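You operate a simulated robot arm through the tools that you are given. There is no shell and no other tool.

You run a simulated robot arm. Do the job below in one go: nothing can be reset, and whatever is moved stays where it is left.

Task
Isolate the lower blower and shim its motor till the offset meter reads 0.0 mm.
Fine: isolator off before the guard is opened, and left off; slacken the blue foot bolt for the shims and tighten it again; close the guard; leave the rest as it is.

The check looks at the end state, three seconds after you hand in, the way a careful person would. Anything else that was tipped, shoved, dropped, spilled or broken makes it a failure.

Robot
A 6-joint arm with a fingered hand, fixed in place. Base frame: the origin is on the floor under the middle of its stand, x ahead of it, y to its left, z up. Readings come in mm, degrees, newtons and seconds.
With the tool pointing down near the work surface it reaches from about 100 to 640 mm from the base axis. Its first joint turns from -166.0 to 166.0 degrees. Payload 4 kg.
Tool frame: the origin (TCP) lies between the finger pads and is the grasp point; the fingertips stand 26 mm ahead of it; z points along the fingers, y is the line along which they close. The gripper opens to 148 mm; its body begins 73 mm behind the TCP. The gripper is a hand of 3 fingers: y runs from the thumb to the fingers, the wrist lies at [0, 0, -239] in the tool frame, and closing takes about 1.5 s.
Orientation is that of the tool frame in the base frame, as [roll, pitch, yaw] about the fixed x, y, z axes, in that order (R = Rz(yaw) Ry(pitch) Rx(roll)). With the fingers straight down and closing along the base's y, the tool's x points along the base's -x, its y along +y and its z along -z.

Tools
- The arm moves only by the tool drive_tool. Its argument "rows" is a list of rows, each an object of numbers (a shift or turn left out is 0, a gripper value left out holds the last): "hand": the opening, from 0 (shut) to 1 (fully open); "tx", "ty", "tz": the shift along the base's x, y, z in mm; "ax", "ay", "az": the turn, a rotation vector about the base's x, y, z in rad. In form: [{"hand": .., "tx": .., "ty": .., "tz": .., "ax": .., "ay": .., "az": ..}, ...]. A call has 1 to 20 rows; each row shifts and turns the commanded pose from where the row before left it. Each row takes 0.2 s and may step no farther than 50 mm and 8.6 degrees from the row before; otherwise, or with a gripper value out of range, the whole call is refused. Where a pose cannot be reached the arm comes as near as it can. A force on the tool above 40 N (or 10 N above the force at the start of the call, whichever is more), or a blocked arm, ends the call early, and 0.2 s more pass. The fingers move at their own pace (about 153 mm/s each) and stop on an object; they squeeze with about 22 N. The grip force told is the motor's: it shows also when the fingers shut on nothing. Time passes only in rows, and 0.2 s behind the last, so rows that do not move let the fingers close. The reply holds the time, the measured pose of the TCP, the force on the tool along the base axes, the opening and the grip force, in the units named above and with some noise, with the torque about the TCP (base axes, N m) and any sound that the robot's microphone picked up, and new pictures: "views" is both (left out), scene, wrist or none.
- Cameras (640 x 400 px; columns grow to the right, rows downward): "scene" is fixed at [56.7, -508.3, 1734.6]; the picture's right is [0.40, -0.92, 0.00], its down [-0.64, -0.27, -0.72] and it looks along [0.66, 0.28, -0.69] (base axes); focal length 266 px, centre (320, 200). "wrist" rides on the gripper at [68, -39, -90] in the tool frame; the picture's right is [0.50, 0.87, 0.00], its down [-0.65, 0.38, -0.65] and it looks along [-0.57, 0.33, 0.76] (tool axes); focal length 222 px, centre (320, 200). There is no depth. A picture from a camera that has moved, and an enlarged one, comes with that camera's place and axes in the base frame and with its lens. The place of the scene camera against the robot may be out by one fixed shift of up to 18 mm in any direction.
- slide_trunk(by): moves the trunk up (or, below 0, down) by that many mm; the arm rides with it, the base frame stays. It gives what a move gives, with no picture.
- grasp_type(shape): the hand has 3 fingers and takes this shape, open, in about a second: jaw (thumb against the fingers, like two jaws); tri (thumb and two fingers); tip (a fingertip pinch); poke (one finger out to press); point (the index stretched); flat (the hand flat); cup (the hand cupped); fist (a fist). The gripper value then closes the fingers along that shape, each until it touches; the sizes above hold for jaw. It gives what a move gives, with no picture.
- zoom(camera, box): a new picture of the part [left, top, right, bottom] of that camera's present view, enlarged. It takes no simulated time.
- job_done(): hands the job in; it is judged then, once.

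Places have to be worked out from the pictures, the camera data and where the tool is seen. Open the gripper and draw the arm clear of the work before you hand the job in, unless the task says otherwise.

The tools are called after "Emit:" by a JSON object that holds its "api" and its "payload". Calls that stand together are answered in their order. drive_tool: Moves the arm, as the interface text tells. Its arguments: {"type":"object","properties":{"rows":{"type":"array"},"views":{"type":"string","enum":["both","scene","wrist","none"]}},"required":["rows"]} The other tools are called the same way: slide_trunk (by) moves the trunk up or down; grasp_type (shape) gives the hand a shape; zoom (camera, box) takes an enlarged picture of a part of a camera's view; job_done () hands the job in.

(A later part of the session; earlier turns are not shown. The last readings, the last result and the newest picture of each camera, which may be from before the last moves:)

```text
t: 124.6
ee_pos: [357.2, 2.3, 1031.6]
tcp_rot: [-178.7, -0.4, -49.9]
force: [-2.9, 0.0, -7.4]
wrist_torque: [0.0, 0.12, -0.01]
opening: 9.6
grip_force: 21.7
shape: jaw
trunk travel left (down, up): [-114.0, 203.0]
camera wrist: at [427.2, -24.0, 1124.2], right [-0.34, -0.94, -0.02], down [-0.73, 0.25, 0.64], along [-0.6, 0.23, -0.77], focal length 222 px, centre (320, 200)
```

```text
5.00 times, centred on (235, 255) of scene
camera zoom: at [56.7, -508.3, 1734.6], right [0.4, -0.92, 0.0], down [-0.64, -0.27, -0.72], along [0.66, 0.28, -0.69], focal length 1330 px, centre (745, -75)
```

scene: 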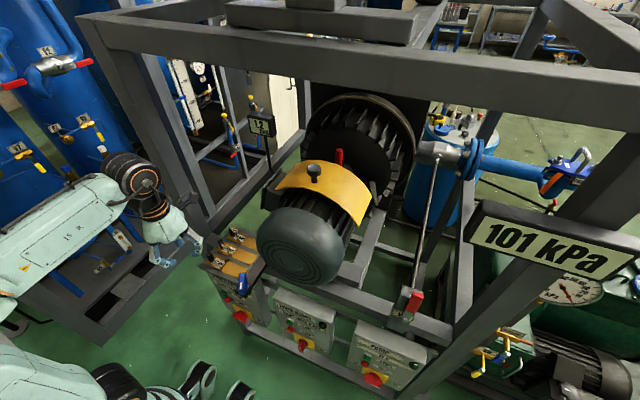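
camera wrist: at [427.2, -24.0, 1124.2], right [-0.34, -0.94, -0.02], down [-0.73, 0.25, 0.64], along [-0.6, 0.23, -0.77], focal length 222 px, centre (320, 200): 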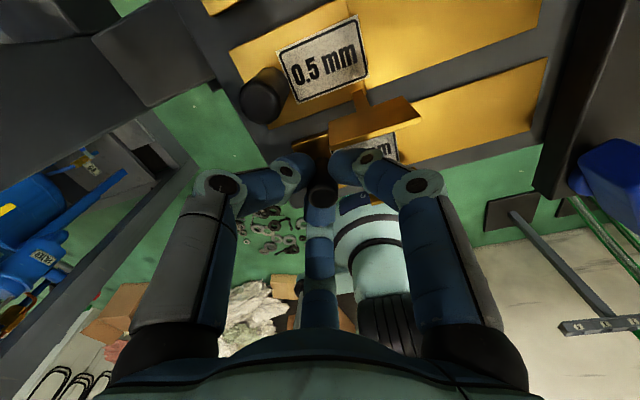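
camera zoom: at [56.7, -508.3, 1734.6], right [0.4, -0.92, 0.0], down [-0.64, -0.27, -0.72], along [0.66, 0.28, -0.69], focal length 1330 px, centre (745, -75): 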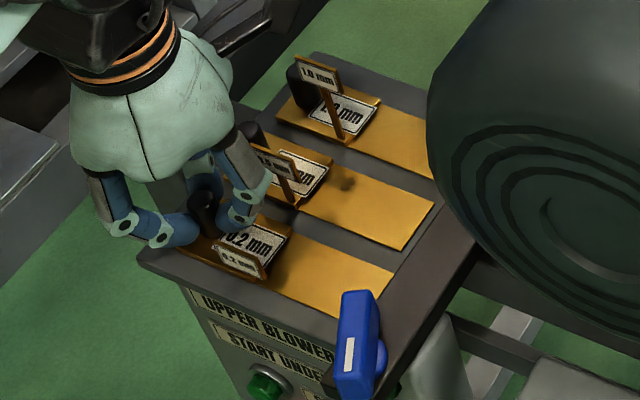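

The whole strip slides with the knob, with little force. I keep sliding it toward the foot, checking the force and the meter.

Emit:
{"api": "drive_tool", "payload": {"rows": [{"ty": -5}, {"ty": -5}, {"ty": -5}], "views": "none"}}

Emit:
{"api": "drive_tool", "payload": {"rows": [{"ty": -5}, {"ty": -5}, {"ty": -5}], "views": "wrist"}}

Emit:
{"api": "zoom", "payload": {"camera": "scene", "box": [195, 215, 275, 295]}}

Emit:
{"api": "zoom", "payload": {"camera": "scene", "box": [240, 105, 290, 145]}}

```text
t: 125.4
ee_pos: [355.5, -11.3, 1032.3]
tcp_rot: [-178.6, -0.5, -50.1]
force: [-2.6, 0.0, -6.3]
wrist_torque: [0.02, 0.06, 0.02]
opening: 9.6
grip_force: 21.8
shape: jaw
trunk travel left (down, up): [-114.0, 203.0]
```

```text
t: 126.2
ee_pos: [356.9, -26.7, 1032.3]
tcp_rot: [-178.7, -0.4, -50.0]
force: [-3.0, 0.2, -6.7]
wrist_torque: [0.02, 0.05, 0.04]
opening: 9.4
grip_force: 22.0
shape: jaw
trunk travel left (down, up): [-114.0, 203.0]
camera wrist: at [427.1, -53.7, 1124.2], right [-0.34, -0.94, -0.02], down [-0.73, 0.25, 0.64], along [-0.6, 0.23, -0.77], focal length 222 px, centre (320, 200)
```

wrist: 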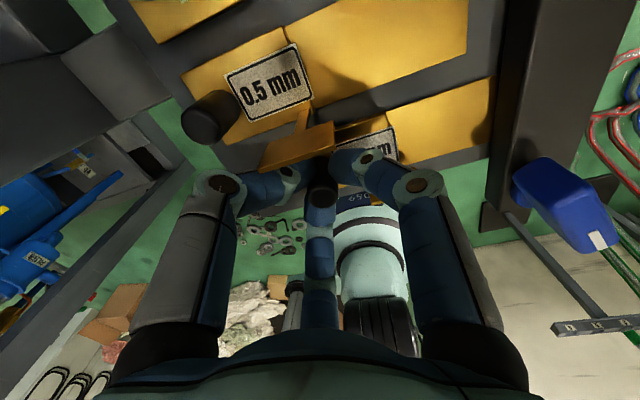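

```text
5.00 times, centred on (235, 255) of scene
camera zoom: at [56.7, -508.3, 1734.6], right [0.4, -0.92, 0.0], down [-0.64, -0.27, -0.72], along [0.66, 0.28, -0.69], focal length 1330 px, centre (745, -75)
```

zoom: 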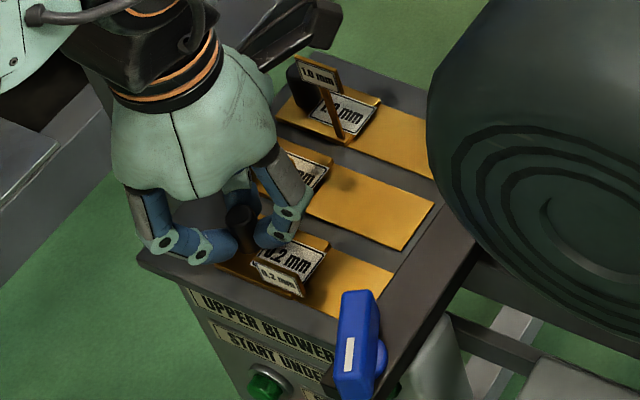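

```text
10.00 times, centred on (265, 125) of scene
camera zoom: at [56.7, -508.3, 1734.6], right [0.4, -0.92, 0.0], down [-0.64, -0.27, -0.72], along [0.66, 0.28, -0.69], focal length 2661 px, centre (870, 950)
```

zoom: 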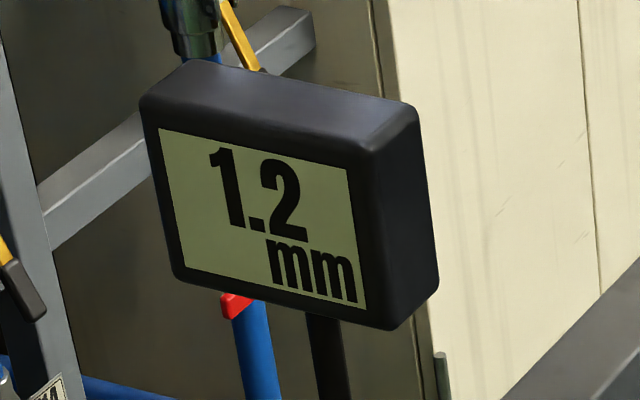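

The block with knob, label and flag moves along its lane (meter unchanged so far). I continue in small steps.

Emit:
{"api": "drive_tool", "payload": {"rows": [{"ty": -5}, {"ty": -5}, {"ty": -5}], "views": "none"}}

Emit:
{"api": "drive_tool", "payload": {"rows": [{"ty": -5}, {"ty": -5}], "views": "wrist"}}

Emit:
{"api": "zoom", "payload": {"camera": "scene", "box": [195, 215, 275, 295]}}

Emit:
{"api": "zoom", "payload": {"camera": "scene", "box": [240, 105, 290, 145]}}

```text
t: 127.0
ee_pos: [356.9, -37.3, 1033.4]
tcp_rot: [-178.6, -0.5, -50.0]
force: [-5.5, 20.9, -9.0]
wrist_torque: [0.42, 0.12, 0.12]
opening: 9.0
grip_force: 22.3
shape: jaw
trunk travel left (down, up): [-114.0, 203.0]
```

```text
t: 127.6
ee_pos: [357.3, -49.3, 1032.6]
tcp_rot: [-178.8, -0.6, -50.0]
force: [0.8, 17.6, -2.9]
wrist_torque: [0.35, 0.05, 0.01]
opening: 8.5
grip_force: 21.9
shape: jaw
trunk travel left (down, up): [-114.0, 203.0]
camera wrist: at [427.4, -76.7, 1125.0], right [-0.34, -0.94, -0.02], down [-0.73, 0.25, 0.64], along [-0.6, 0.23, -0.77], focal length 222 px, centre (320, 200)
```

wrist: 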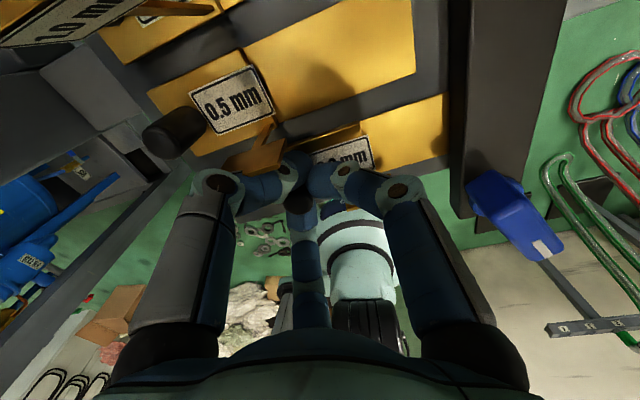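

```text
5.00 times, centred on (235, 255) of scene
camera zoom: at [56.7, -508.3, 1734.6], right [0.4, -0.92, 0.0], down [-0.64, -0.27, -0.72], along [0.66, 0.28, -0.69], focal length 1330 px, centre (745, -75)
```

zoom: 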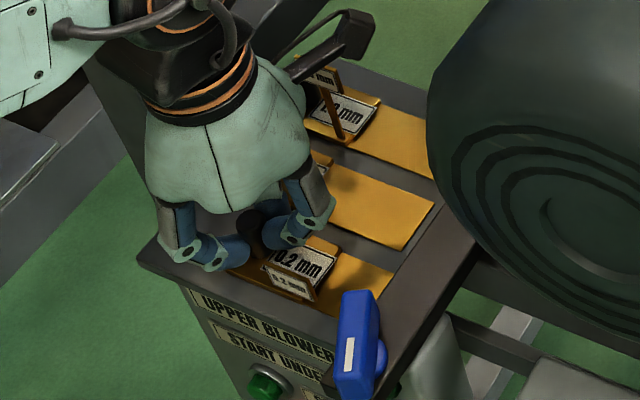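

```text
10.00 times, centred on (265, 125) of scene
camera zoom: at [56.7, -508.3, 1734.6], right [0.4, -0.92, 0.0], down [-0.64, -0.27, -0.72], along [0.66, 0.28, -0.69], focal length 2661 px, centre (870, 950)
```

zoom: 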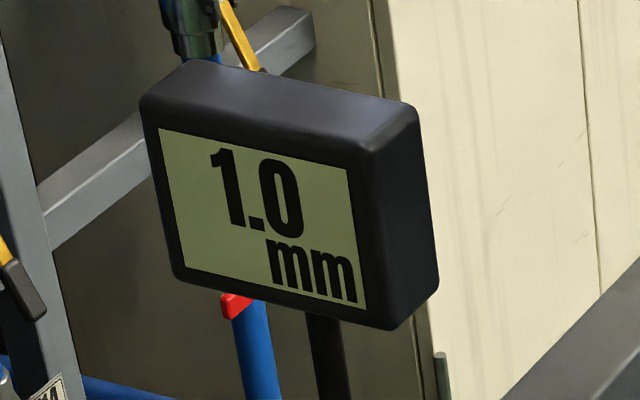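

The meter has dropped to 1.0 mm – the 0.2 shim is in and has met its stop. I open the hand and look before lifting off.

Emit:
{"api": "drive_tool", "payload": {"rows": [{"hand": 0.2}, {"hand": 0.3}, {"hand": 0.3}, {}], "views": "wrist"}}

Emit:
{"api": "zoom", "payload": {"camera": "wrist", "box": [200, 80, 440, 260]}}

Emit:
{"api": "zoom", "payload": {"camera": "scene", "box": [195, 215, 275, 295]}}

```text
t: 128.6
ee_pos: [356.9, -51.5, 1032.6]
tcp_rot: [-178.7, -0.4, -50.0]
force: [0.1, 0.3, 0.0]
wrist_torque: [0.01, 0.02, -0.03]
opening: 44.2
grip_force: 0.0
shape: jaw
trunk travel left (down, up): [-114.0, 203.0]
camera wrist: at [427.2, -78.9, 1124.3], right [-0.34, -0.94, -0.02], down [-0.73, 0.25, 0.64], along [-0.6, 0.23, -0.77], focal length 222 px, centre (320, 200)
```

wrist: 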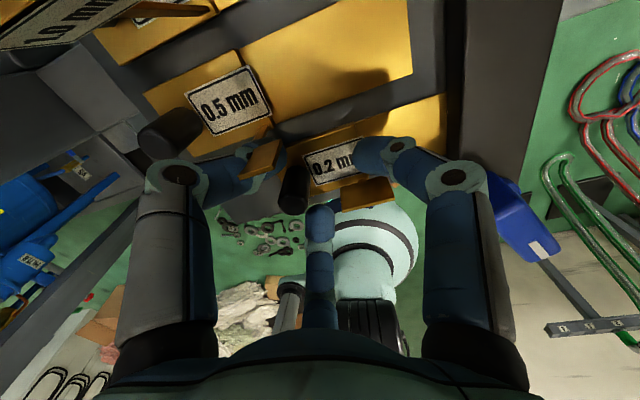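

```text
2.22 times, centred on (320, 170) of wrist
camera zoom: at [427.2, -78.9, 1124.3], right [-0.34, -0.94, -0.02], down [-0.73, 0.25, 0.64], along [-0.6, 0.23, -0.77], focal length 494 px, centre (320, 267)
```

zoom: 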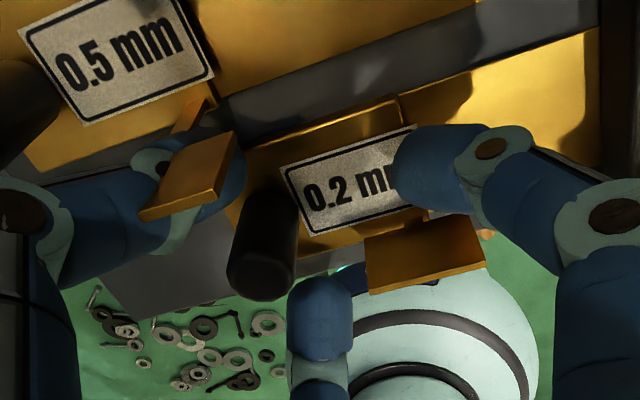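

```text
5.00 times, centred on (235, 255) of scene
camera zoom: at [56.7, -508.3, 1734.6], right [0.4, -0.92, 0.0], down [-0.64, -0.27, -0.72], along [0.66, 0.28, -0.69], focal length 1330 px, centre (745, -75)
```

zoom: 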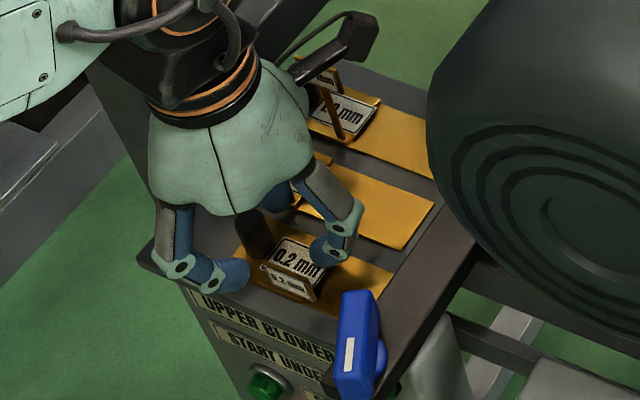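

Meter reads 1.0 with the 0.2 shim home. The thumb now lies under the 0.5 shim's flag, so lifting straight up would catch it; I close the fingers a little, re-centre on the 0.2 knob and turn the hand so that no finger is under that flag.

Emit:
{"api": "drive_tool", "payload": {"rows": [{"hand": 0.15}, {"hand": 0.15}, {"ty": 4}, {"ty": 4}, {"ty": 4}, {"ty": 4}, {"az": 0.13}, {"az": 0.13}, {"az": 0.13}, {"az": 0.13}], "views": "wrist"}}

Emit:
{"api": "zoom", "payload": {"camera": "wrist", "box": [200, 80, 440, 260]}}

Emit:
{"api": "zoom", "payload": {"camera": "scene", "box": [195, 215, 275, 295]}}

```text
t: 130.8
ee_pos: [356.2, -37.0, 1032.0]
tcp_rot: [-178.7, -0.4, -20.1]
force: [0.5, 0.5, -0.3]
wrist_torque: [-0.01, 0.02, -0.01]
opening: 22.5
grip_force: 0.0
shape: jaw
trunk travel left (down, up): [-114.0, 203.0]
camera wrist: at [431.3, -23.6, 1124.2], right [0.17, -0.98, -0.02], down [-0.76, -0.14, 0.64], along [-0.63, -0.1, -0.77], focal length 222 px, centre (320, 200)
```

wrist: 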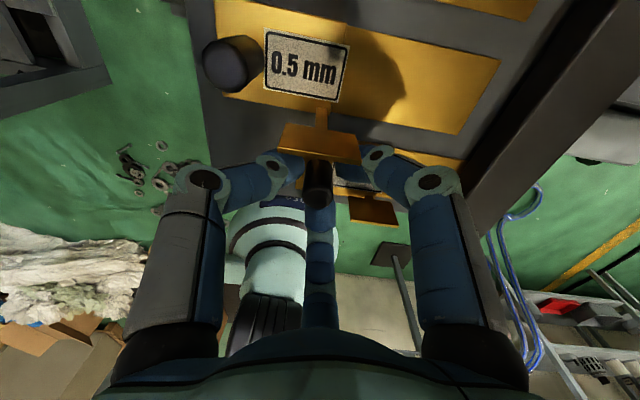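

```text
2.22 times, centred on (320, 170) of wrist
camera zoom: at [431.3, -23.6, 1124.2], right [0.17, -0.98, -0.02], down [-0.76, -0.14, 0.64], along [-0.63, -0.1, -0.77], focal length 494 px, centre (320, 267)
```

zoom: 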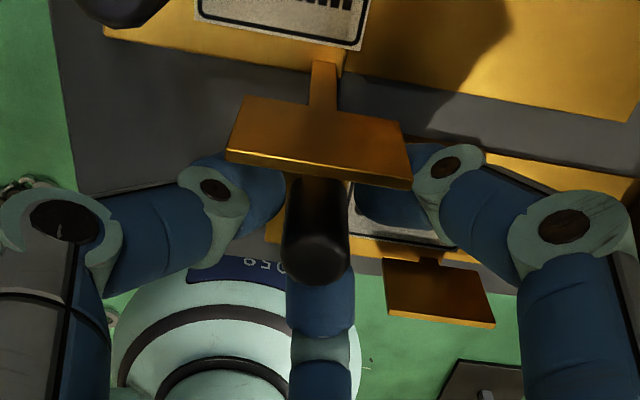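

```text
5.00 times, centred on (235, 255) of scene
camera zoom: at [56.7, -508.3, 1734.6], right [0.4, -0.92, 0.0], down [-0.64, -0.27, -0.72], along [0.66, 0.28, -0.69], focal length 1330 px, centre (745, -75)
```

zoom: 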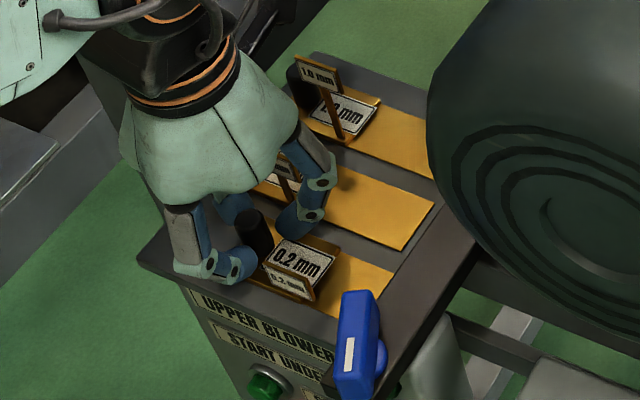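

The 0.5 flag's near edge is at x≈381, and the fingers are now just inside of it. I shift 4 mm toward -x and lift slowly, watching for any contact.

Emit:
{"api": "drive_tool", "payload": {"rows": [{"tx": -4}, {"tz": 5}, {"tz": 6}, {"tz": 8}], "views": "wrist"}}

Emit:
{"api": "drive_tool", "payload": {"rows": [{"tz": 10}, {"tz": 15}, {"tz": 25}, {"tz": 30}], "views": "both"}}

Emit:
{"api": "zoom", "payload": {"camera": "scene", "box": [195, 215, 275, 295]}}

```text
t: 131.8
ee_pos: [352.2, -36.6, 1052.2]
tcp_rot: [-178.6, -0.4, -20.2]
force: [-0.3, 0.3, 0.8]
wrist_torque: [0.0, -0.01, 0.0]
opening: 22.5
grip_force: 0.0
shape: jaw
trunk travel left (down, up): [-114.0, 203.0]
camera wrist: at [427.4, -23.6, 1143.1], right [0.17, -0.99, -0.02], down [-0.76, -0.14, 0.64], along [-0.63, -0.1, -0.77], focal length 222 px, centre (320, 200)
```

wrist: 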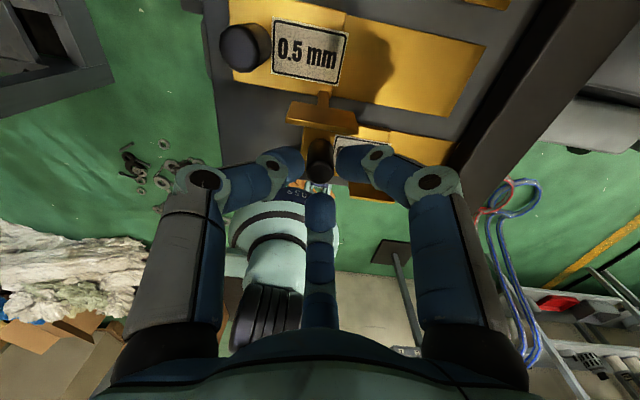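

```text
t: 132.8
ee_pos: [352.3, -35.6, 1132.6]
tcp_rot: [-178.6, -0.3, -20.1]
force: [0.0, 0.1, -0.4]
wrist_torque: [-0.02, -0.02, -0.04]
opening: 22.6
grip_force: 0.0
shape: jaw
trunk travel left (down, up): [-114.0, 203.0]
camera wrist: at [427.3, -24.2, 1224.1], right [0.17, -0.99, -0.02], down [-0.76, -0.14, 0.64], along [-0.63, -0.1, -0.77], focal length 222 px, centre (320, 200)
```

scene: 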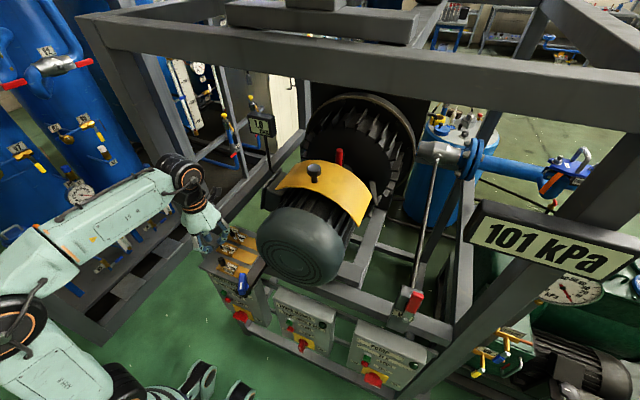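
wrist: 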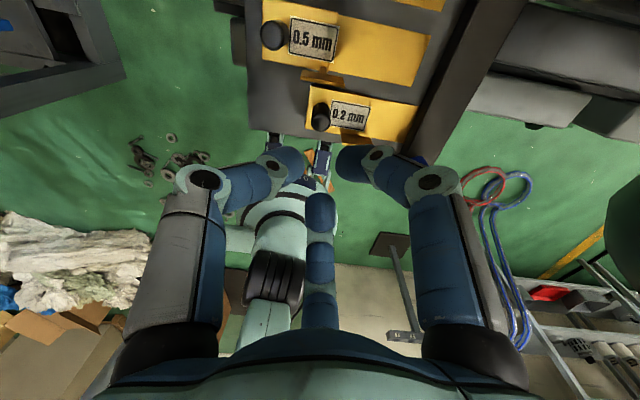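

```text
5.00 times, centred on (235, 255) of scene
camera zoom: at [56.7, -508.3, 1734.6], right [0.4, -0.92, 0.0], down [-0.64, -0.27, -0.72], along [0.66, 0.28, -0.69], focal length 1330 px, centre (745, -75)
```

zoom: 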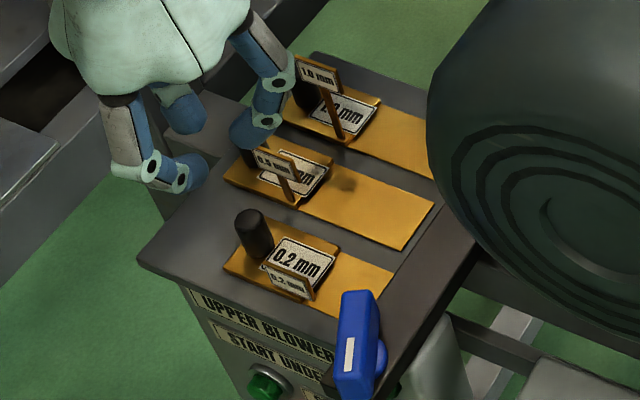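

The 0.2 shim is cleanly in, and the 0.5 shim untouched. Next the 1.0 shim: I move over its knob (expected near (465,11.5)), leaning the hand ~10° away from the frame post.

Emit:
{"api": "drive_tool", "payload": {"rows": [{"hand": 0.25, "tx": 25, "ty": 8, "az": -0.13}, {"tx": 30, "ty": 12, "az": -0.13}, {"tx": 30, "ty": 14, "az": -0.13}, {"tx": 28, "ty": 14, "az": -0.13}, {"ax": 0.0875}, {"ax": 0.0875}], "views": "both"}}

Emit:
{"api": "zoom", "payload": {"camera": "wrist", "box": [200, 60, 440, 240]}}

```text
t: 134.2
ee_pos: [465.0, 12.9, 1132.0]
tcp_rot: [-172.1, 7.3, -49.4]
force: [0.2, -0.2, 0.7]
wrist_torque: [0.0, -0.01, -0.02]
opening: 36.7
grip_force: 0.1
shape: jaw
trunk travel left (down, up): [-114.0, 203.0]
camera wrist: at [536.4, -29.9, 1216.9], right [-0.34, -0.92, -0.18], down [-0.73, 0.14, 0.67], along [-0.6, 0.36, -0.72], focal length 222 px, centre (320, 200)
```

scene: 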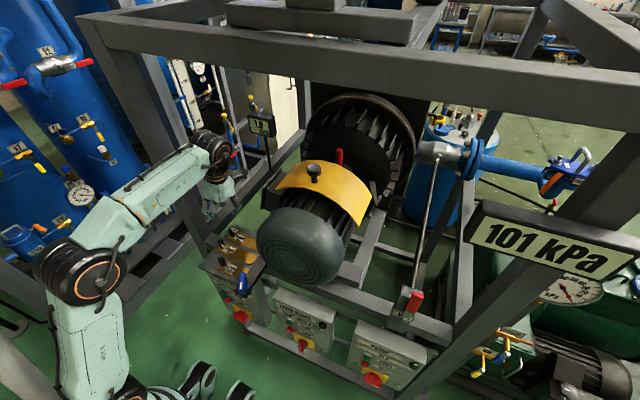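
wrist: 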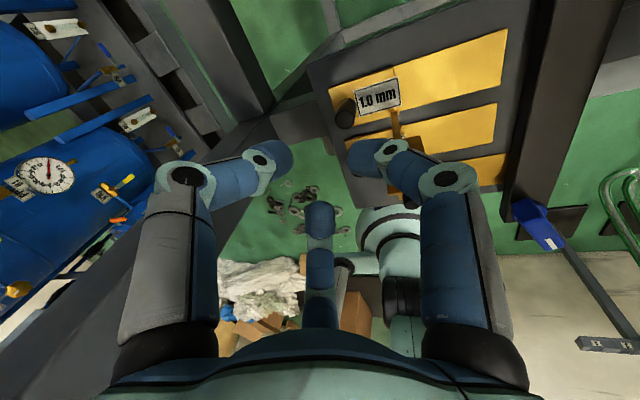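

```text
2.22 times, centred on (320, 150) of wrist
camera zoom: at [536.4, -29.9, 1216.9], right [-0.34, -0.92, -0.18], down [-0.73, 0.14, 0.67], along [-0.6, 0.36, -0.72], focal length 494 px, centre (320, 311)
```

zoom: 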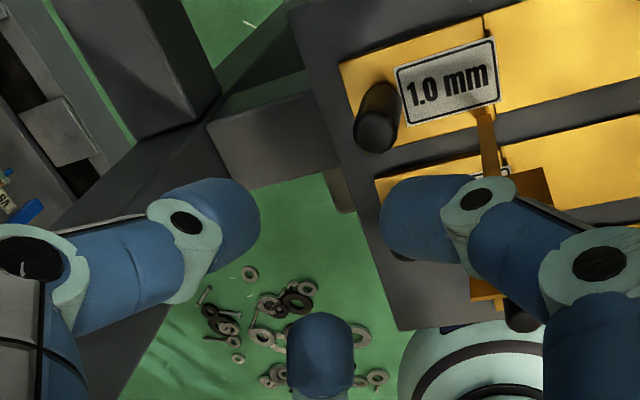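

The 1.0 knob's top is at (465,10). I lower over it in steps and check before closing.

Emit:
{"api": "drive_tool", "payload": {"rows": [{"ty": -3, "tz": -30}, {"ty": -3, "tz": -30}, {"tz": -20}], "views": "wrist"}}

Emit:
{"api": "zoom", "payload": {"camera": "wrist", "box": [200, 80, 440, 260]}}

```text
t: 135.0
ee_pos: [465.4, 6.7, 1050.7]
tcp_rot: [-172.2, 7.2, -49.7]
force: [0.2, 0.5, -0.5]
wrist_torque: [0.0, -0.03, -0.02]
opening: 36.7
grip_force: 0.2
shape: jaw
trunk travel left (down, up): [-114.0, 203.0]
camera wrist: at [536.5, -35.8, 1137.0], right [-0.34, -0.92, -0.18], down [-0.73, 0.14, 0.67], along [-0.6, 0.36, -0.72], focal length 222 px, centre (320, 200)
```

wrist: 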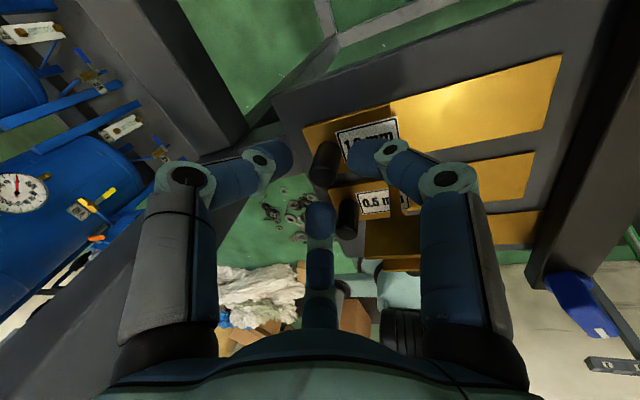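

```text
2.22 times, centred on (320, 170) of wrist
camera zoom: at [536.5, -35.8, 1137.0], right [-0.34, -0.92, -0.18], down [-0.73, 0.14, 0.67], along [-0.6, 0.36, -0.72], focal length 494 px, centre (320, 267)
```

zoom: 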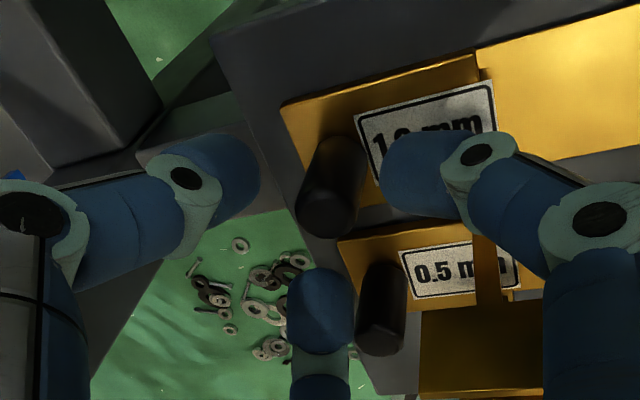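

The knob is centred and the tall 1.0 flag is clear of the fingers. I lower the last 18 mm and close.

Emit:
{"api": "drive_tool", "payload": {"rows": [{"tz": -9}, {"tz": -9}, {"hand": 0.12}, {"hand": 0.05}, {"hand": 0.0}, {"hand": 0.0}], "views": "wrist"}}

Emit:
{"api": "zoom", "payload": {"camera": "wrist", "box": [200, 80, 440, 260]}}

```text
t: 136.4
ee_pos: [466.3, 6.5, 1033.0]
tcp_rot: [-172.2, 7.3, -49.6]
force: [-1.0, -0.2, -4.3]
wrist_torque: [-0.06, 0.05, 0.03]
opening: 10.0
grip_force: 22.0
shape: jaw
trunk travel left (down, up): [-114.0, 203.0]
camera wrist: at [536.6, -35.9, 1118.7], right [-0.34, -0.92, -0.18], down [-0.73, 0.14, 0.67], along [-0.6, 0.36, -0.72], focal length 222 px, centre (320, 200)
```

wrist: 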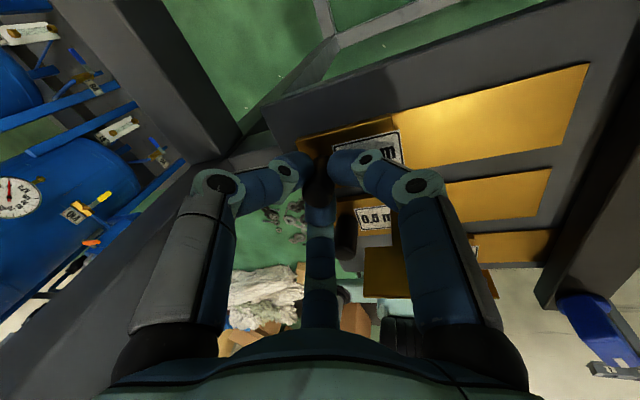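

```text
2.22 times, centred on (320, 170) of wrist
camera zoom: at [536.6, -35.9, 1118.7], right [-0.34, -0.92, -0.18], down [-0.73, 0.14, 0.67], along [-0.6, 0.36, -0.72], focal length 494 px, centre (320, 267)
```

zoom: 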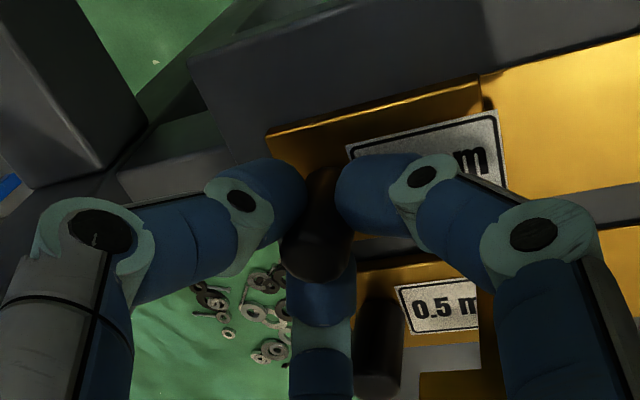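

The 1.0 knob is gripped. I slide it toward the foot step by step.

Emit:
{"api": "drive_tool", "payload": {"rows": [{"ty": -5}, {"ty": -5}, {"ty": -5}], "views": "none"}}

Emit:
{"api": "drive_tool", "payload": {"rows": [{"ty": -5}, {"ty": -5}, {"ty": -5}], "views": "none"}}

Emit:
{"api": "drive_tool", "payload": {"rows": [{"ty": -4}, {"ty": -4}], "views": "both"}}

Emit:
{"api": "zoom", "payload": {"camera": "scene", "box": [240, 105, 290, 145]}}

```text
t: 137.2
ee_pos: [465.5, -9.5, 1033.3]
tcp_rot: [-172.1, 7.2, -49.7]
force: [-1.1, -0.7, -5.8]
wrist_torque: [-0.05, 0.03, 0.03]
opening: 9.9
grip_force: 22.1
shape: jaw
trunk travel left (down, up): [-114.0, 203.0]
```

```text
t: 138.0
ee_pos: [465.8, -24.0, 1033.3]
tcp_rot: [-172.2, 7.3, -49.7]
force: [-2.1, 0.2, -11.5]
wrist_torque: [-0.12, 0.05, 0.02]
opening: 9.8
grip_force: 21.7
shape: jaw
trunk travel left (down, up): [-114.0, 203.0]
```

```text
t: 138.6
ee_pos: [465.1, -32.3, 1033.3]
tcp_rot: [-172.2, 7.3, -49.6]
force: [-2.1, 0.5, -11.5]
wrist_torque: [-0.09, 0.05, 0.06]
opening: 9.8
grip_force: 21.9
shape: jaw
trunk travel left (down, up): [-114.0, 203.0]
camera wrist: at [536.7, -74.3, 1119.1], right [-0.34, -0.92, -0.18], down [-0.73, 0.14, 0.67], along [-0.6, 0.36, -0.72], focal length 222 px, centre (320, 200)
```

scene: 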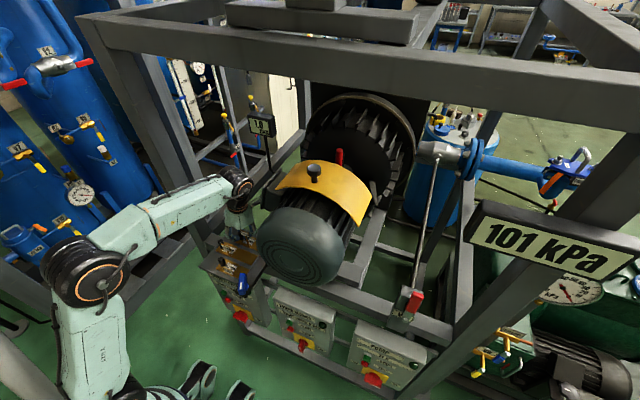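
wrist: 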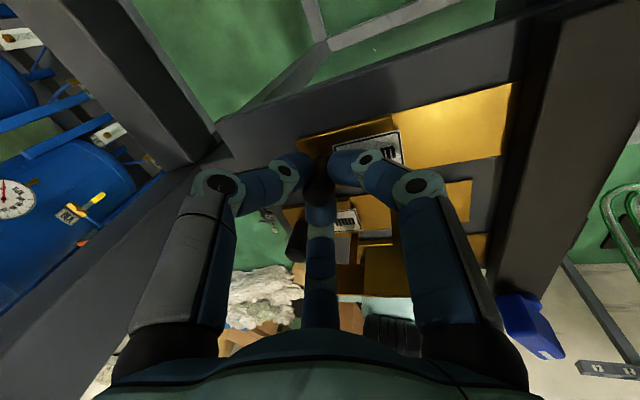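

```text
10.00 times, centred on (265, 125) of scene
camera zoom: at [56.7, -508.3, 1734.6], right [0.4, -0.92, 0.0], down [-0.64, -0.27, -0.72], along [0.66, 0.28, -0.69], focal length 2661 px, centre (870, 950)
```

zoom: 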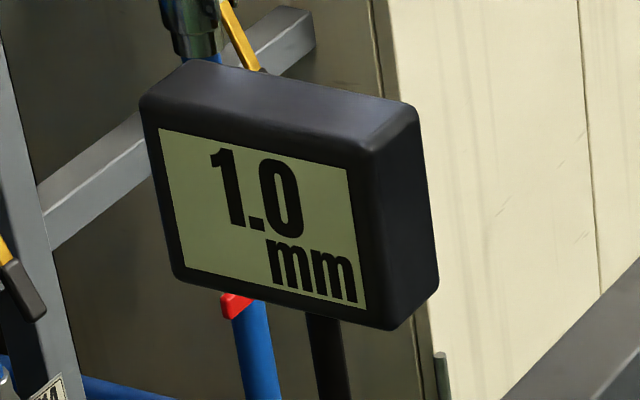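

39 mm done, the meter still 1.0. I continue with finer steps to its stop.

Emit:
{"api": "drive_tool", "payload": {"rows": [{"ty": -3}, {"ty": -2}], "views": "none"}}

Emit:
{"api": "drive_tool", "payload": {"rows": [{"ty": -2}, {}], "views": "none"}}

Emit:
{"api": "zoom", "payload": {"camera": "scene", "box": [240, 105, 290, 145]}}

```text
t: 139.2
ee_pos: [466.1, -37.6, 1033.0]
tcp_rot: [-172.1, 7.3, -49.7]
force: [-0.5, -0.3, -9.4]
wrist_torque: [-0.1, 0.06, 0.04]
opening: 9.6
grip_force: 21.4
shape: jaw
trunk travel left (down, up): [-114.0, 203.0]
```

```text
t: 139.8
ee_pos: [465.8, -38.1, 1032.6]
tcp_rot: [-172.4, 7.3, -49.6]
force: [-0.3, 2.0, -9.1]
wrist_torque: [-0.04, 0.0, 0.05]
opening: 9.9
grip_force: 22.3
shape: jaw
trunk travel left (down, up): [-114.0, 203.0]
```

```text
10.00 times, centred on (265, 125) of scene
camera zoom: at [56.7, -508.3, 1734.6], right [0.4, -0.92, 0.0], down [-0.64, -0.27, -0.72], along [0.66, 0.28, -0.69], focal length 2661 px, centre (870, 950)
```

zoom: 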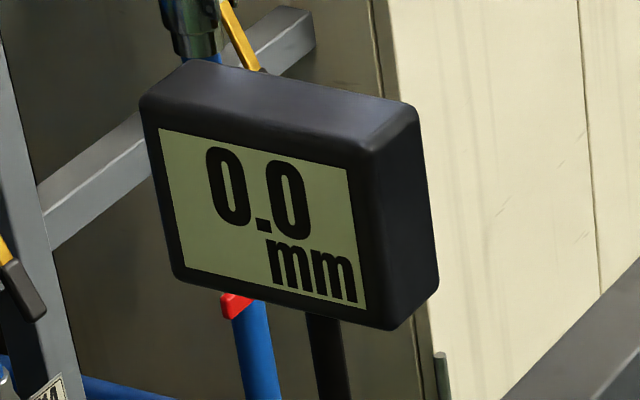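

The meter reads 0.0 mm. I press 2 mm further to be sure the shim is fully home, then release.

Emit:
{"api": "drive_tool", "payload": {"rows": [{"ty": -1.5}, {"ty": -1}], "views": "none"}}

Emit:
{"api": "drive_tool", "payload": {"rows": [{"hand": 0.12}, {"hand": 0.2}, {"hand": 0.2}, {}], "views": "wrist"}}

Emit:
{"api": "zoom", "payload": {"camera": "wrist", "box": [200, 80, 440, 260]}}

```text
t: 140.4
ee_pos: [465.8, -39.1, 1032.4]
tcp_rot: [-172.2, 7.3, -49.6]
force: [-1.4, 10.0, -8.8]
wrist_torque: [0.13, 0.01, 0.05]
opening: 9.8
grip_force: 21.9
shape: jaw
trunk travel left (down, up): [-114.0, 203.0]
```

```text
t: 141.4
ee_pos: [465.6, -41.7, 1033.4]
tcp_rot: [-172.2, 7.2, -49.6]
force: [0.2, 0.4, 0.0]
wrist_torque: [-0.03, 0.02, -0.03]
opening: 29.7
grip_force: 0.0
shape: jaw
trunk travel left (down, up): [-114.0, 203.0]
camera wrist: at [536.2, -83.7, 1119.2], right [-0.34, -0.92, -0.18], down [-0.73, 0.14, 0.67], along [-0.6, 0.36, -0.72], focal length 222 px, centre (320, 200)
```

wrist: 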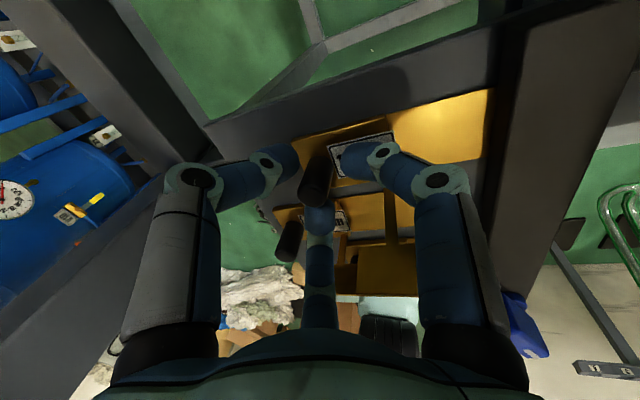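

```text
2.22 times, centred on (320, 170) of wrist
camera zoom: at [536.2, -83.7, 1119.2], right [-0.34, -0.92, -0.18], down [-0.73, 0.14, 0.67], along [-0.6, 0.36, -0.72], focal length 494 px, centre (320, 267)
```

zoom: 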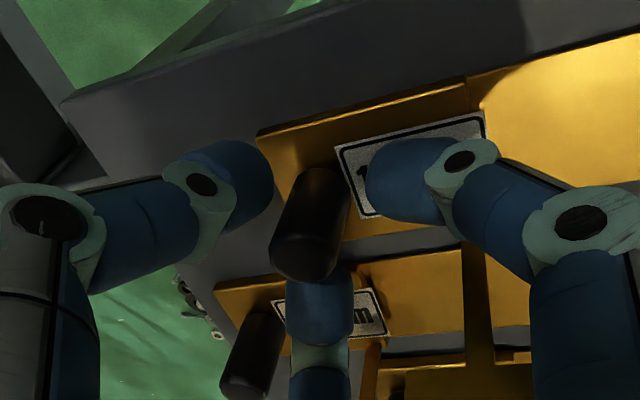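

Released cleanly. I lift straight up slowly, checking the force for any snag on the flags.

Emit:
{"api": "drive_tool", "payload": {"rows": [{"tz": 6}, {"tz": 8}, {"tz": 8}], "views": "none"}}

Emit:
{"api": "drive_tool", "payload": {"rows": [{"tz": 12}, {"tz": 20}, {"tz": 30}, {"tz": 25}], "views": "both"}}

Emit:
{"api": "zoom", "payload": {"camera": "scene", "box": [195, 215, 275, 295]}}

Emit:
{"api": "zoom", "payload": {"camera": "scene", "box": [240, 105, 290, 145]}}

```text
t: 142.2
ee_pos: [465.0, -41.4, 1055.6]
tcp_rot: [-172.2, 7.3, -49.5]
force: [-0.1, -0.4, 0.2]
wrist_torque: [0.0, 0.02, -0.01]
opening: 29.3
grip_force: 0.0
shape: jaw
trunk travel left (down, up): [-114.0, 203.0]
```

```text
t: 143.2
ee_pos: [464.6, -41.0, 1142.5]
tcp_rot: [-172.2, 7.2, -49.8]
force: [0.0, -0.4, 0.4]
wrist_torque: [0.02, 0.02, 0.01]
opening: 29.6
grip_force: 0.1
shape: jaw
trunk travel left (down, up): [-114.0, 203.0]
camera wrist: at [536.0, -83.7, 1228.0], right [-0.34, -0.92, -0.18], down [-0.73, 0.14, 0.67], along [-0.6, 0.36, -0.72], focal length 222 px, centre (320, 200)
```

scene: 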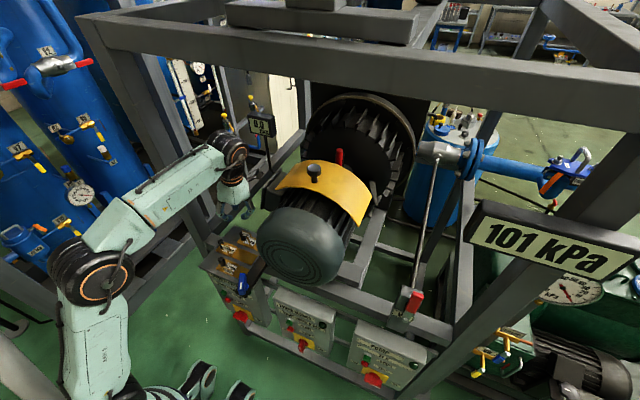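
wrist: 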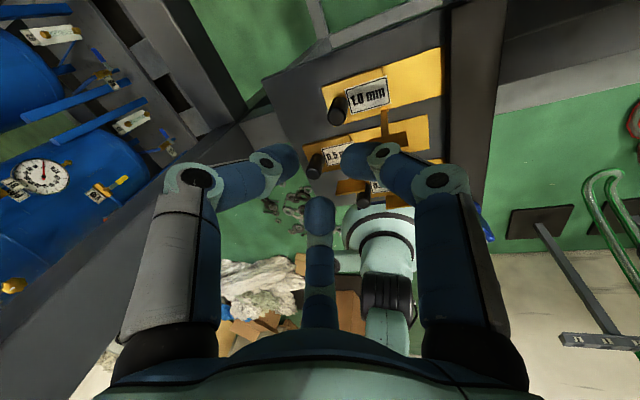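

```text
5.00 times, centred on (235, 255) of scene
camera zoom: at [56.7, -508.3, 1734.6], right [0.4, -0.92, 0.0], down [-0.64, -0.27, -0.72], along [0.66, 0.28, -0.69], focal length 1330 px, centre (745, -75)
```

zoom: 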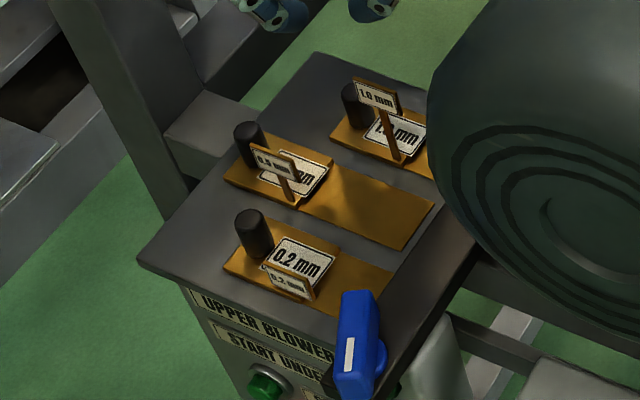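

```text
10.00 times, centred on (265, 125) of scene
camera zoom: at [56.7, -508.3, 1734.6], right [0.4, -0.92, 0.0], down [-0.64, -0.27, -0.72], along [0.66, 0.28, -0.69], focal length 2661 px, centre (870, 950)
```

zoom: 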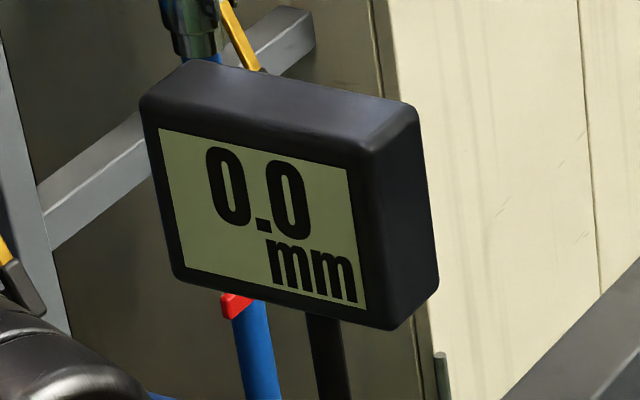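

Meter 0.0, with the 0.2 and 1.0 shims in and 0.5 untouched. Now to re-tighten the bolt: I move back to the robot side, set the tool upright and take the "point" shape again.

Emit:
{"api": "drive_tool", "payload": {"rows": [{"tx": -40, "tz": 8}, {"tx": -45}, {"tx": -45}, {"tx": -40, "ax": -0.0875}, {"tx": -25, "ax": -0.0875}], "views": "none"}}

Emit:
{"api": "grasp_type", "payload": {"shape": "point"}}

Emit:
{"api": "drive_tool", "payload": {"rows": [{"az": 0.145, "ty": -10}, {"az": 0.145, "ty": -10}, {"az": 0.145, "ty": -10}, {"az": 0.145, "ty": -10}, {"az": 0.145, "ty": -10}, {"az": 0.145, "ty": -10}, {"ay": -0.13}, {"ay": -0.13}], "views": "both"}}

```text
t: 144.4
ee_pos: [269.5, -42.8, 1150.2]
tcp_rot: [-178.6, -0.5, -50.0]
force: [0.2, -0.9, 0.8]
wrist_torque: [0.03, -0.01, 0.02]
opening: 29.6
grip_force: 0.1
shape: jaw
trunk travel left (down, up): [-114.0, 203.0]
```

```text
t: 145.3
ee_pos: [271.2, -41.4, 1150.1]
tcp_rot: [-178.7, -0.4, -50.0]
force: [-0.8, 0.9, 0.0]
wrist_torque: [0.03, 0.0, -0.02]
opening: 142.1
grip_force: 0.0
shape: point
trunk travel left (down, up): [-114.0, 203.0]
```

```text
t: 147.1
ee_pos: [266.8, -97.0, 1153.3]
tcp_rot: [-179.0, -16.0, 0.5]
force: [-0.5, -1.2, 0.3]
wrist_torque: [-0.04, -0.01, 0.02]
opening: 141.9
grip_force: 0.1
shape: point
trunk travel left (down, up): [-114.0, 203.0]
camera wrist: at [307.2, -58.4, 1260.5], right [0.49, -0.86, 0.12], down [-0.8, -0.4, 0.44], along [-0.33, -0.31, -0.89], focal length 222 px, centre (320, 200)
```

scene: 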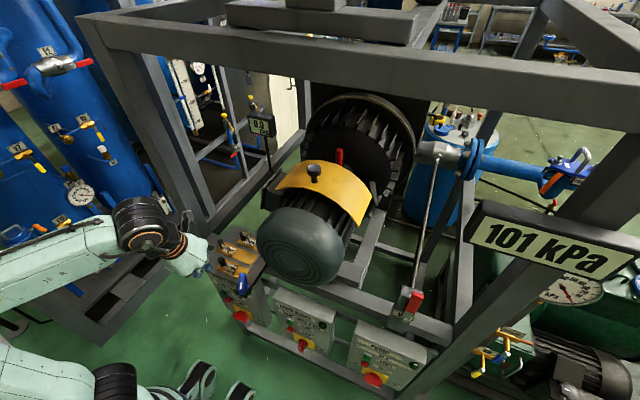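
wrist: 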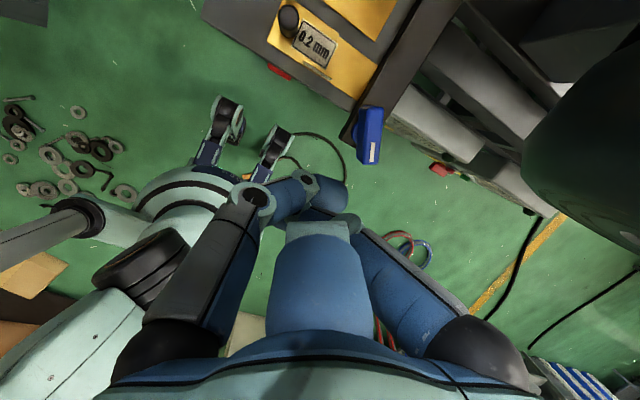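

In this shape the finger is only brought in when the hand value is 0 (as it was before), so I close it to 0 and look again.

Emit:
{"api": "drive_tool", "payload": {"rows": [{"hand": 0.0}, {"hand": 0.0}, {"hand": 0.0}, {"hand": 0.0}, {"hand": 0.0}], "views": "wrist"}}

Emit:
{"api": "zoom", "payload": {"camera": "wrist", "box": [200, 80, 440, 260]}}

```text
t: 148.3
ee_pos: [272.9, -99.0, 1150.1]
tcp_rot: [-178.5, -15.4, 0.1]
force: [0.1, -0.3, -0.2]
wrist_torque: [0.03, 0.0, 0.0]
opening: 142.0
grip_force: 0.2
shape: point
trunk travel left (down, up): [-114.0, 203.0]
camera wrist: at [311.8, -62.4, 1256.3], right [0.49, -0.86, 0.11], down [-0.8, -0.4, 0.45], along [-0.34, -0.31, -0.89], focal length 222 px, centre (320, 200)
```

wrist: 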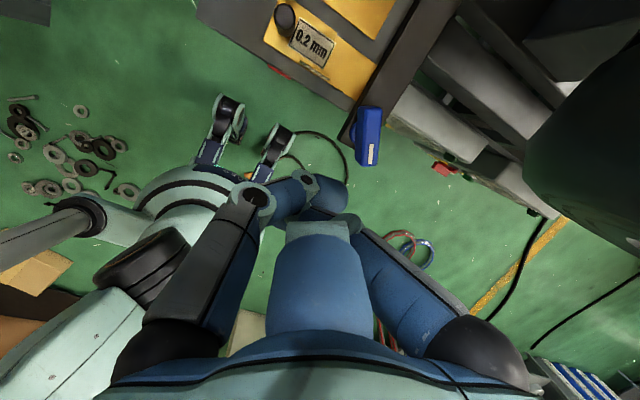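

```text
2.22 times, centred on (320, 170) of wrist
camera zoom: at [311.8, -62.4, 1256.3], right [0.49, -0.86, 0.11], down [-0.8, -0.4, 0.45], along [-0.34, -0.31, -0.89], focal length 494 px, centre (320, 267)
```

zoom: 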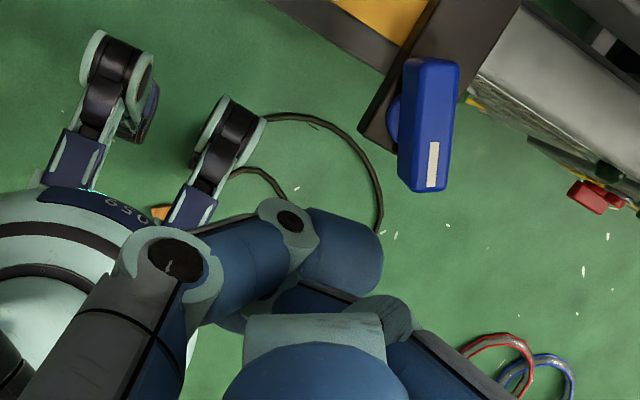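

The thumb and index crossed while forming the shape. I re-form it the way it worked before: "jaw", fully closed, then "point".

Emit:
{"api": "grasp_type", "payload": {"shape": "jaw"}}

Emit:
{"api": "drive_tool", "payload": {"rows": [{"hand": 0.0}, {"hand": 0.0}, {"hand": 0.0}, {"hand": 0.0}, {"hand": 0.0}, {"hand": 0.0}, {"hand": 0.0}], "views": "none"}}

Emit:
{"api": "grasp_type", "payload": {"shape": "point"}}

Emit:
{"api": "drive_tool", "payload": {"rows": [{}], "views": "wrist"}}

Emit:
{"api": "zoom", "payload": {"camera": "wrist", "box": [200, 80, 440, 260]}}

```text
t: 149.2
ee_pos: [270.6, -100.9, 1149.9]
tcp_rot: [-178.6, -15.3, 0.0]
force: [-0.6, -0.7, 1.2]
wrist_torque: [-0.02, -0.02, 0.0]
opening: 148.0
grip_force: 0.1
shape: jaw
trunk travel left (down, up): [-114.0, 203.0]
```

```text
t: 150.8
ee_pos: [270.0, -102.0, 1151.6]
tcp_rot: [-178.5, -15.3, -0.2]
force: [0.1, 0.5, 0.5]
wrist_torque: [-0.02, 0.01, 0.03]
opening: 0.0
grip_force: 22.1
shape: jaw
trunk travel left (down, up): [-114.0, 203.0]
```

```text
t: 151.7
ee_pos: [270.7, -101.3, 1150.2]
tcp_rot: [-178.6, -15.2, -0.2]
force: [0.0, 0.4, 0.1]
wrist_torque: [-0.01, 0.02, -0.03]
opening: 0.0
grip_force: 0.1
shape: point
trunk travel left (down, up): [-114.0, 203.0]
```

```text
t: 152.1
ee_pos: [270.2, -101.2, 1150.8]
tcp_rot: [-178.6, -15.3, -0.2]
force: [0.4, 0.1, -0.1]
wrist_torque: [0.03, 0.0, 0.01]
opening: 0.0
grip_force: 0.1
shape: point
trunk travel left (down, up): [-114.0, 203.0]
camera wrist: at [311.4, -64.0, 1256.4], right [0.49, -0.87, 0.11], down [-0.8, -0.39, 0.45], along [-0.35, -0.31, -0.89], focal length 222 px, centre (320, 200)
```

wrist: 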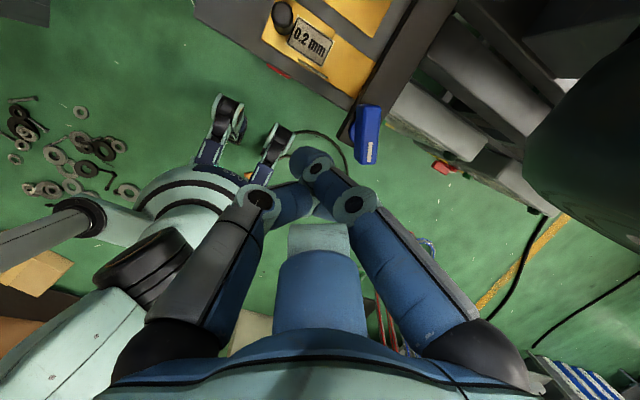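

```text
2.22 times, centred on (320, 170) of wrist
camera zoom: at [311.4, -64.0, 1256.4], right [0.49, -0.87, 0.11], down [-0.8, -0.39, 0.45], along [-0.35, -0.31, -0.89], focal length 494 px, centre (320, 267)
```

zoom: 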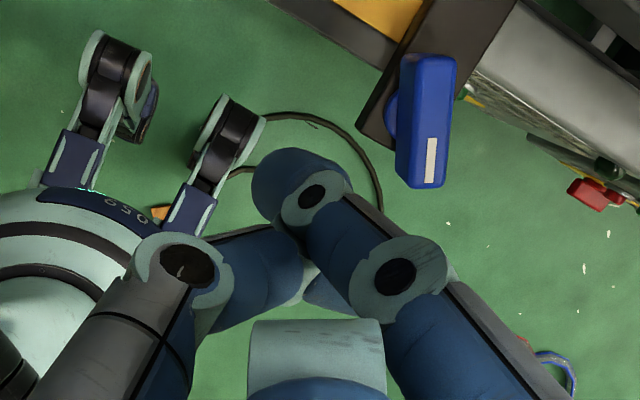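

The shape is right again. From this view the handle's marked end points to azimuth ≈209° (about 120° from where it began). I bring the finger to the -y side of that end, with the hand leaning toward the robot so it stays clear of the motor.

Emit:
{"api": "drive_tool", "payload": {"rows": [{"tx": 5, "ty": -30}, {"tx": 5, "ty": -30}, {"tx": 5, "ty": -31}, {"tx": 3, "tz": -30}, {"tx": 3, "tz": -30}], "views": "wrist"}}

Emit:
{"api": "zoom", "payload": {"camera": "wrist", "box": [200, 60, 440, 240]}}

```text
t: 153.3
ee_pos: [290.6, -193.0, 1090.4]
tcp_rot: [-178.6, -15.3, -0.2]
force: [-0.2, -0.4, 0.0]
wrist_torque: [0.02, 0.02, -0.01]
opening: 0.1
grip_force: 0.0
shape: point
trunk travel left (down, up): [-114.0, 203.0]
camera wrist: at [331.3, -155.7, 1196.1], right [0.49, -0.87, 0.11], down [-0.8, -0.39, 0.45], along [-0.35, -0.31, -0.89], focal length 222 px, centre (320, 200)
```

wrist: 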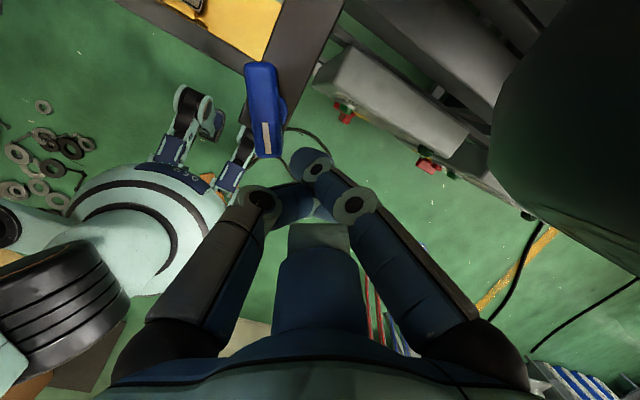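

```text
2.22 times, centred on (320, 150) of wrist
camera zoom: at [331.3, -155.7, 1196.1], right [0.49, -0.87, 0.11], down [-0.8, -0.39, 0.45], along [-0.35, -0.31, -0.89], focal length 494 px, centre (320, 311)
```

zoom: 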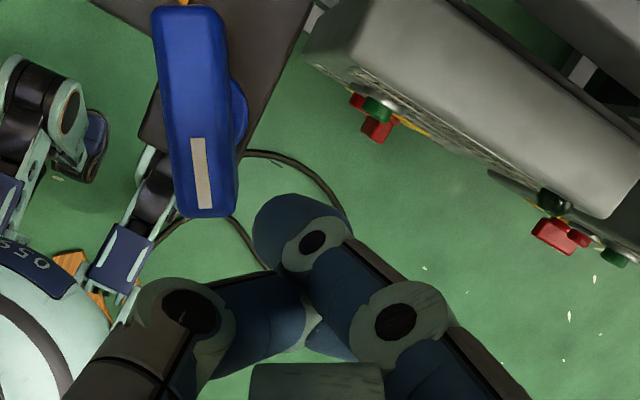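

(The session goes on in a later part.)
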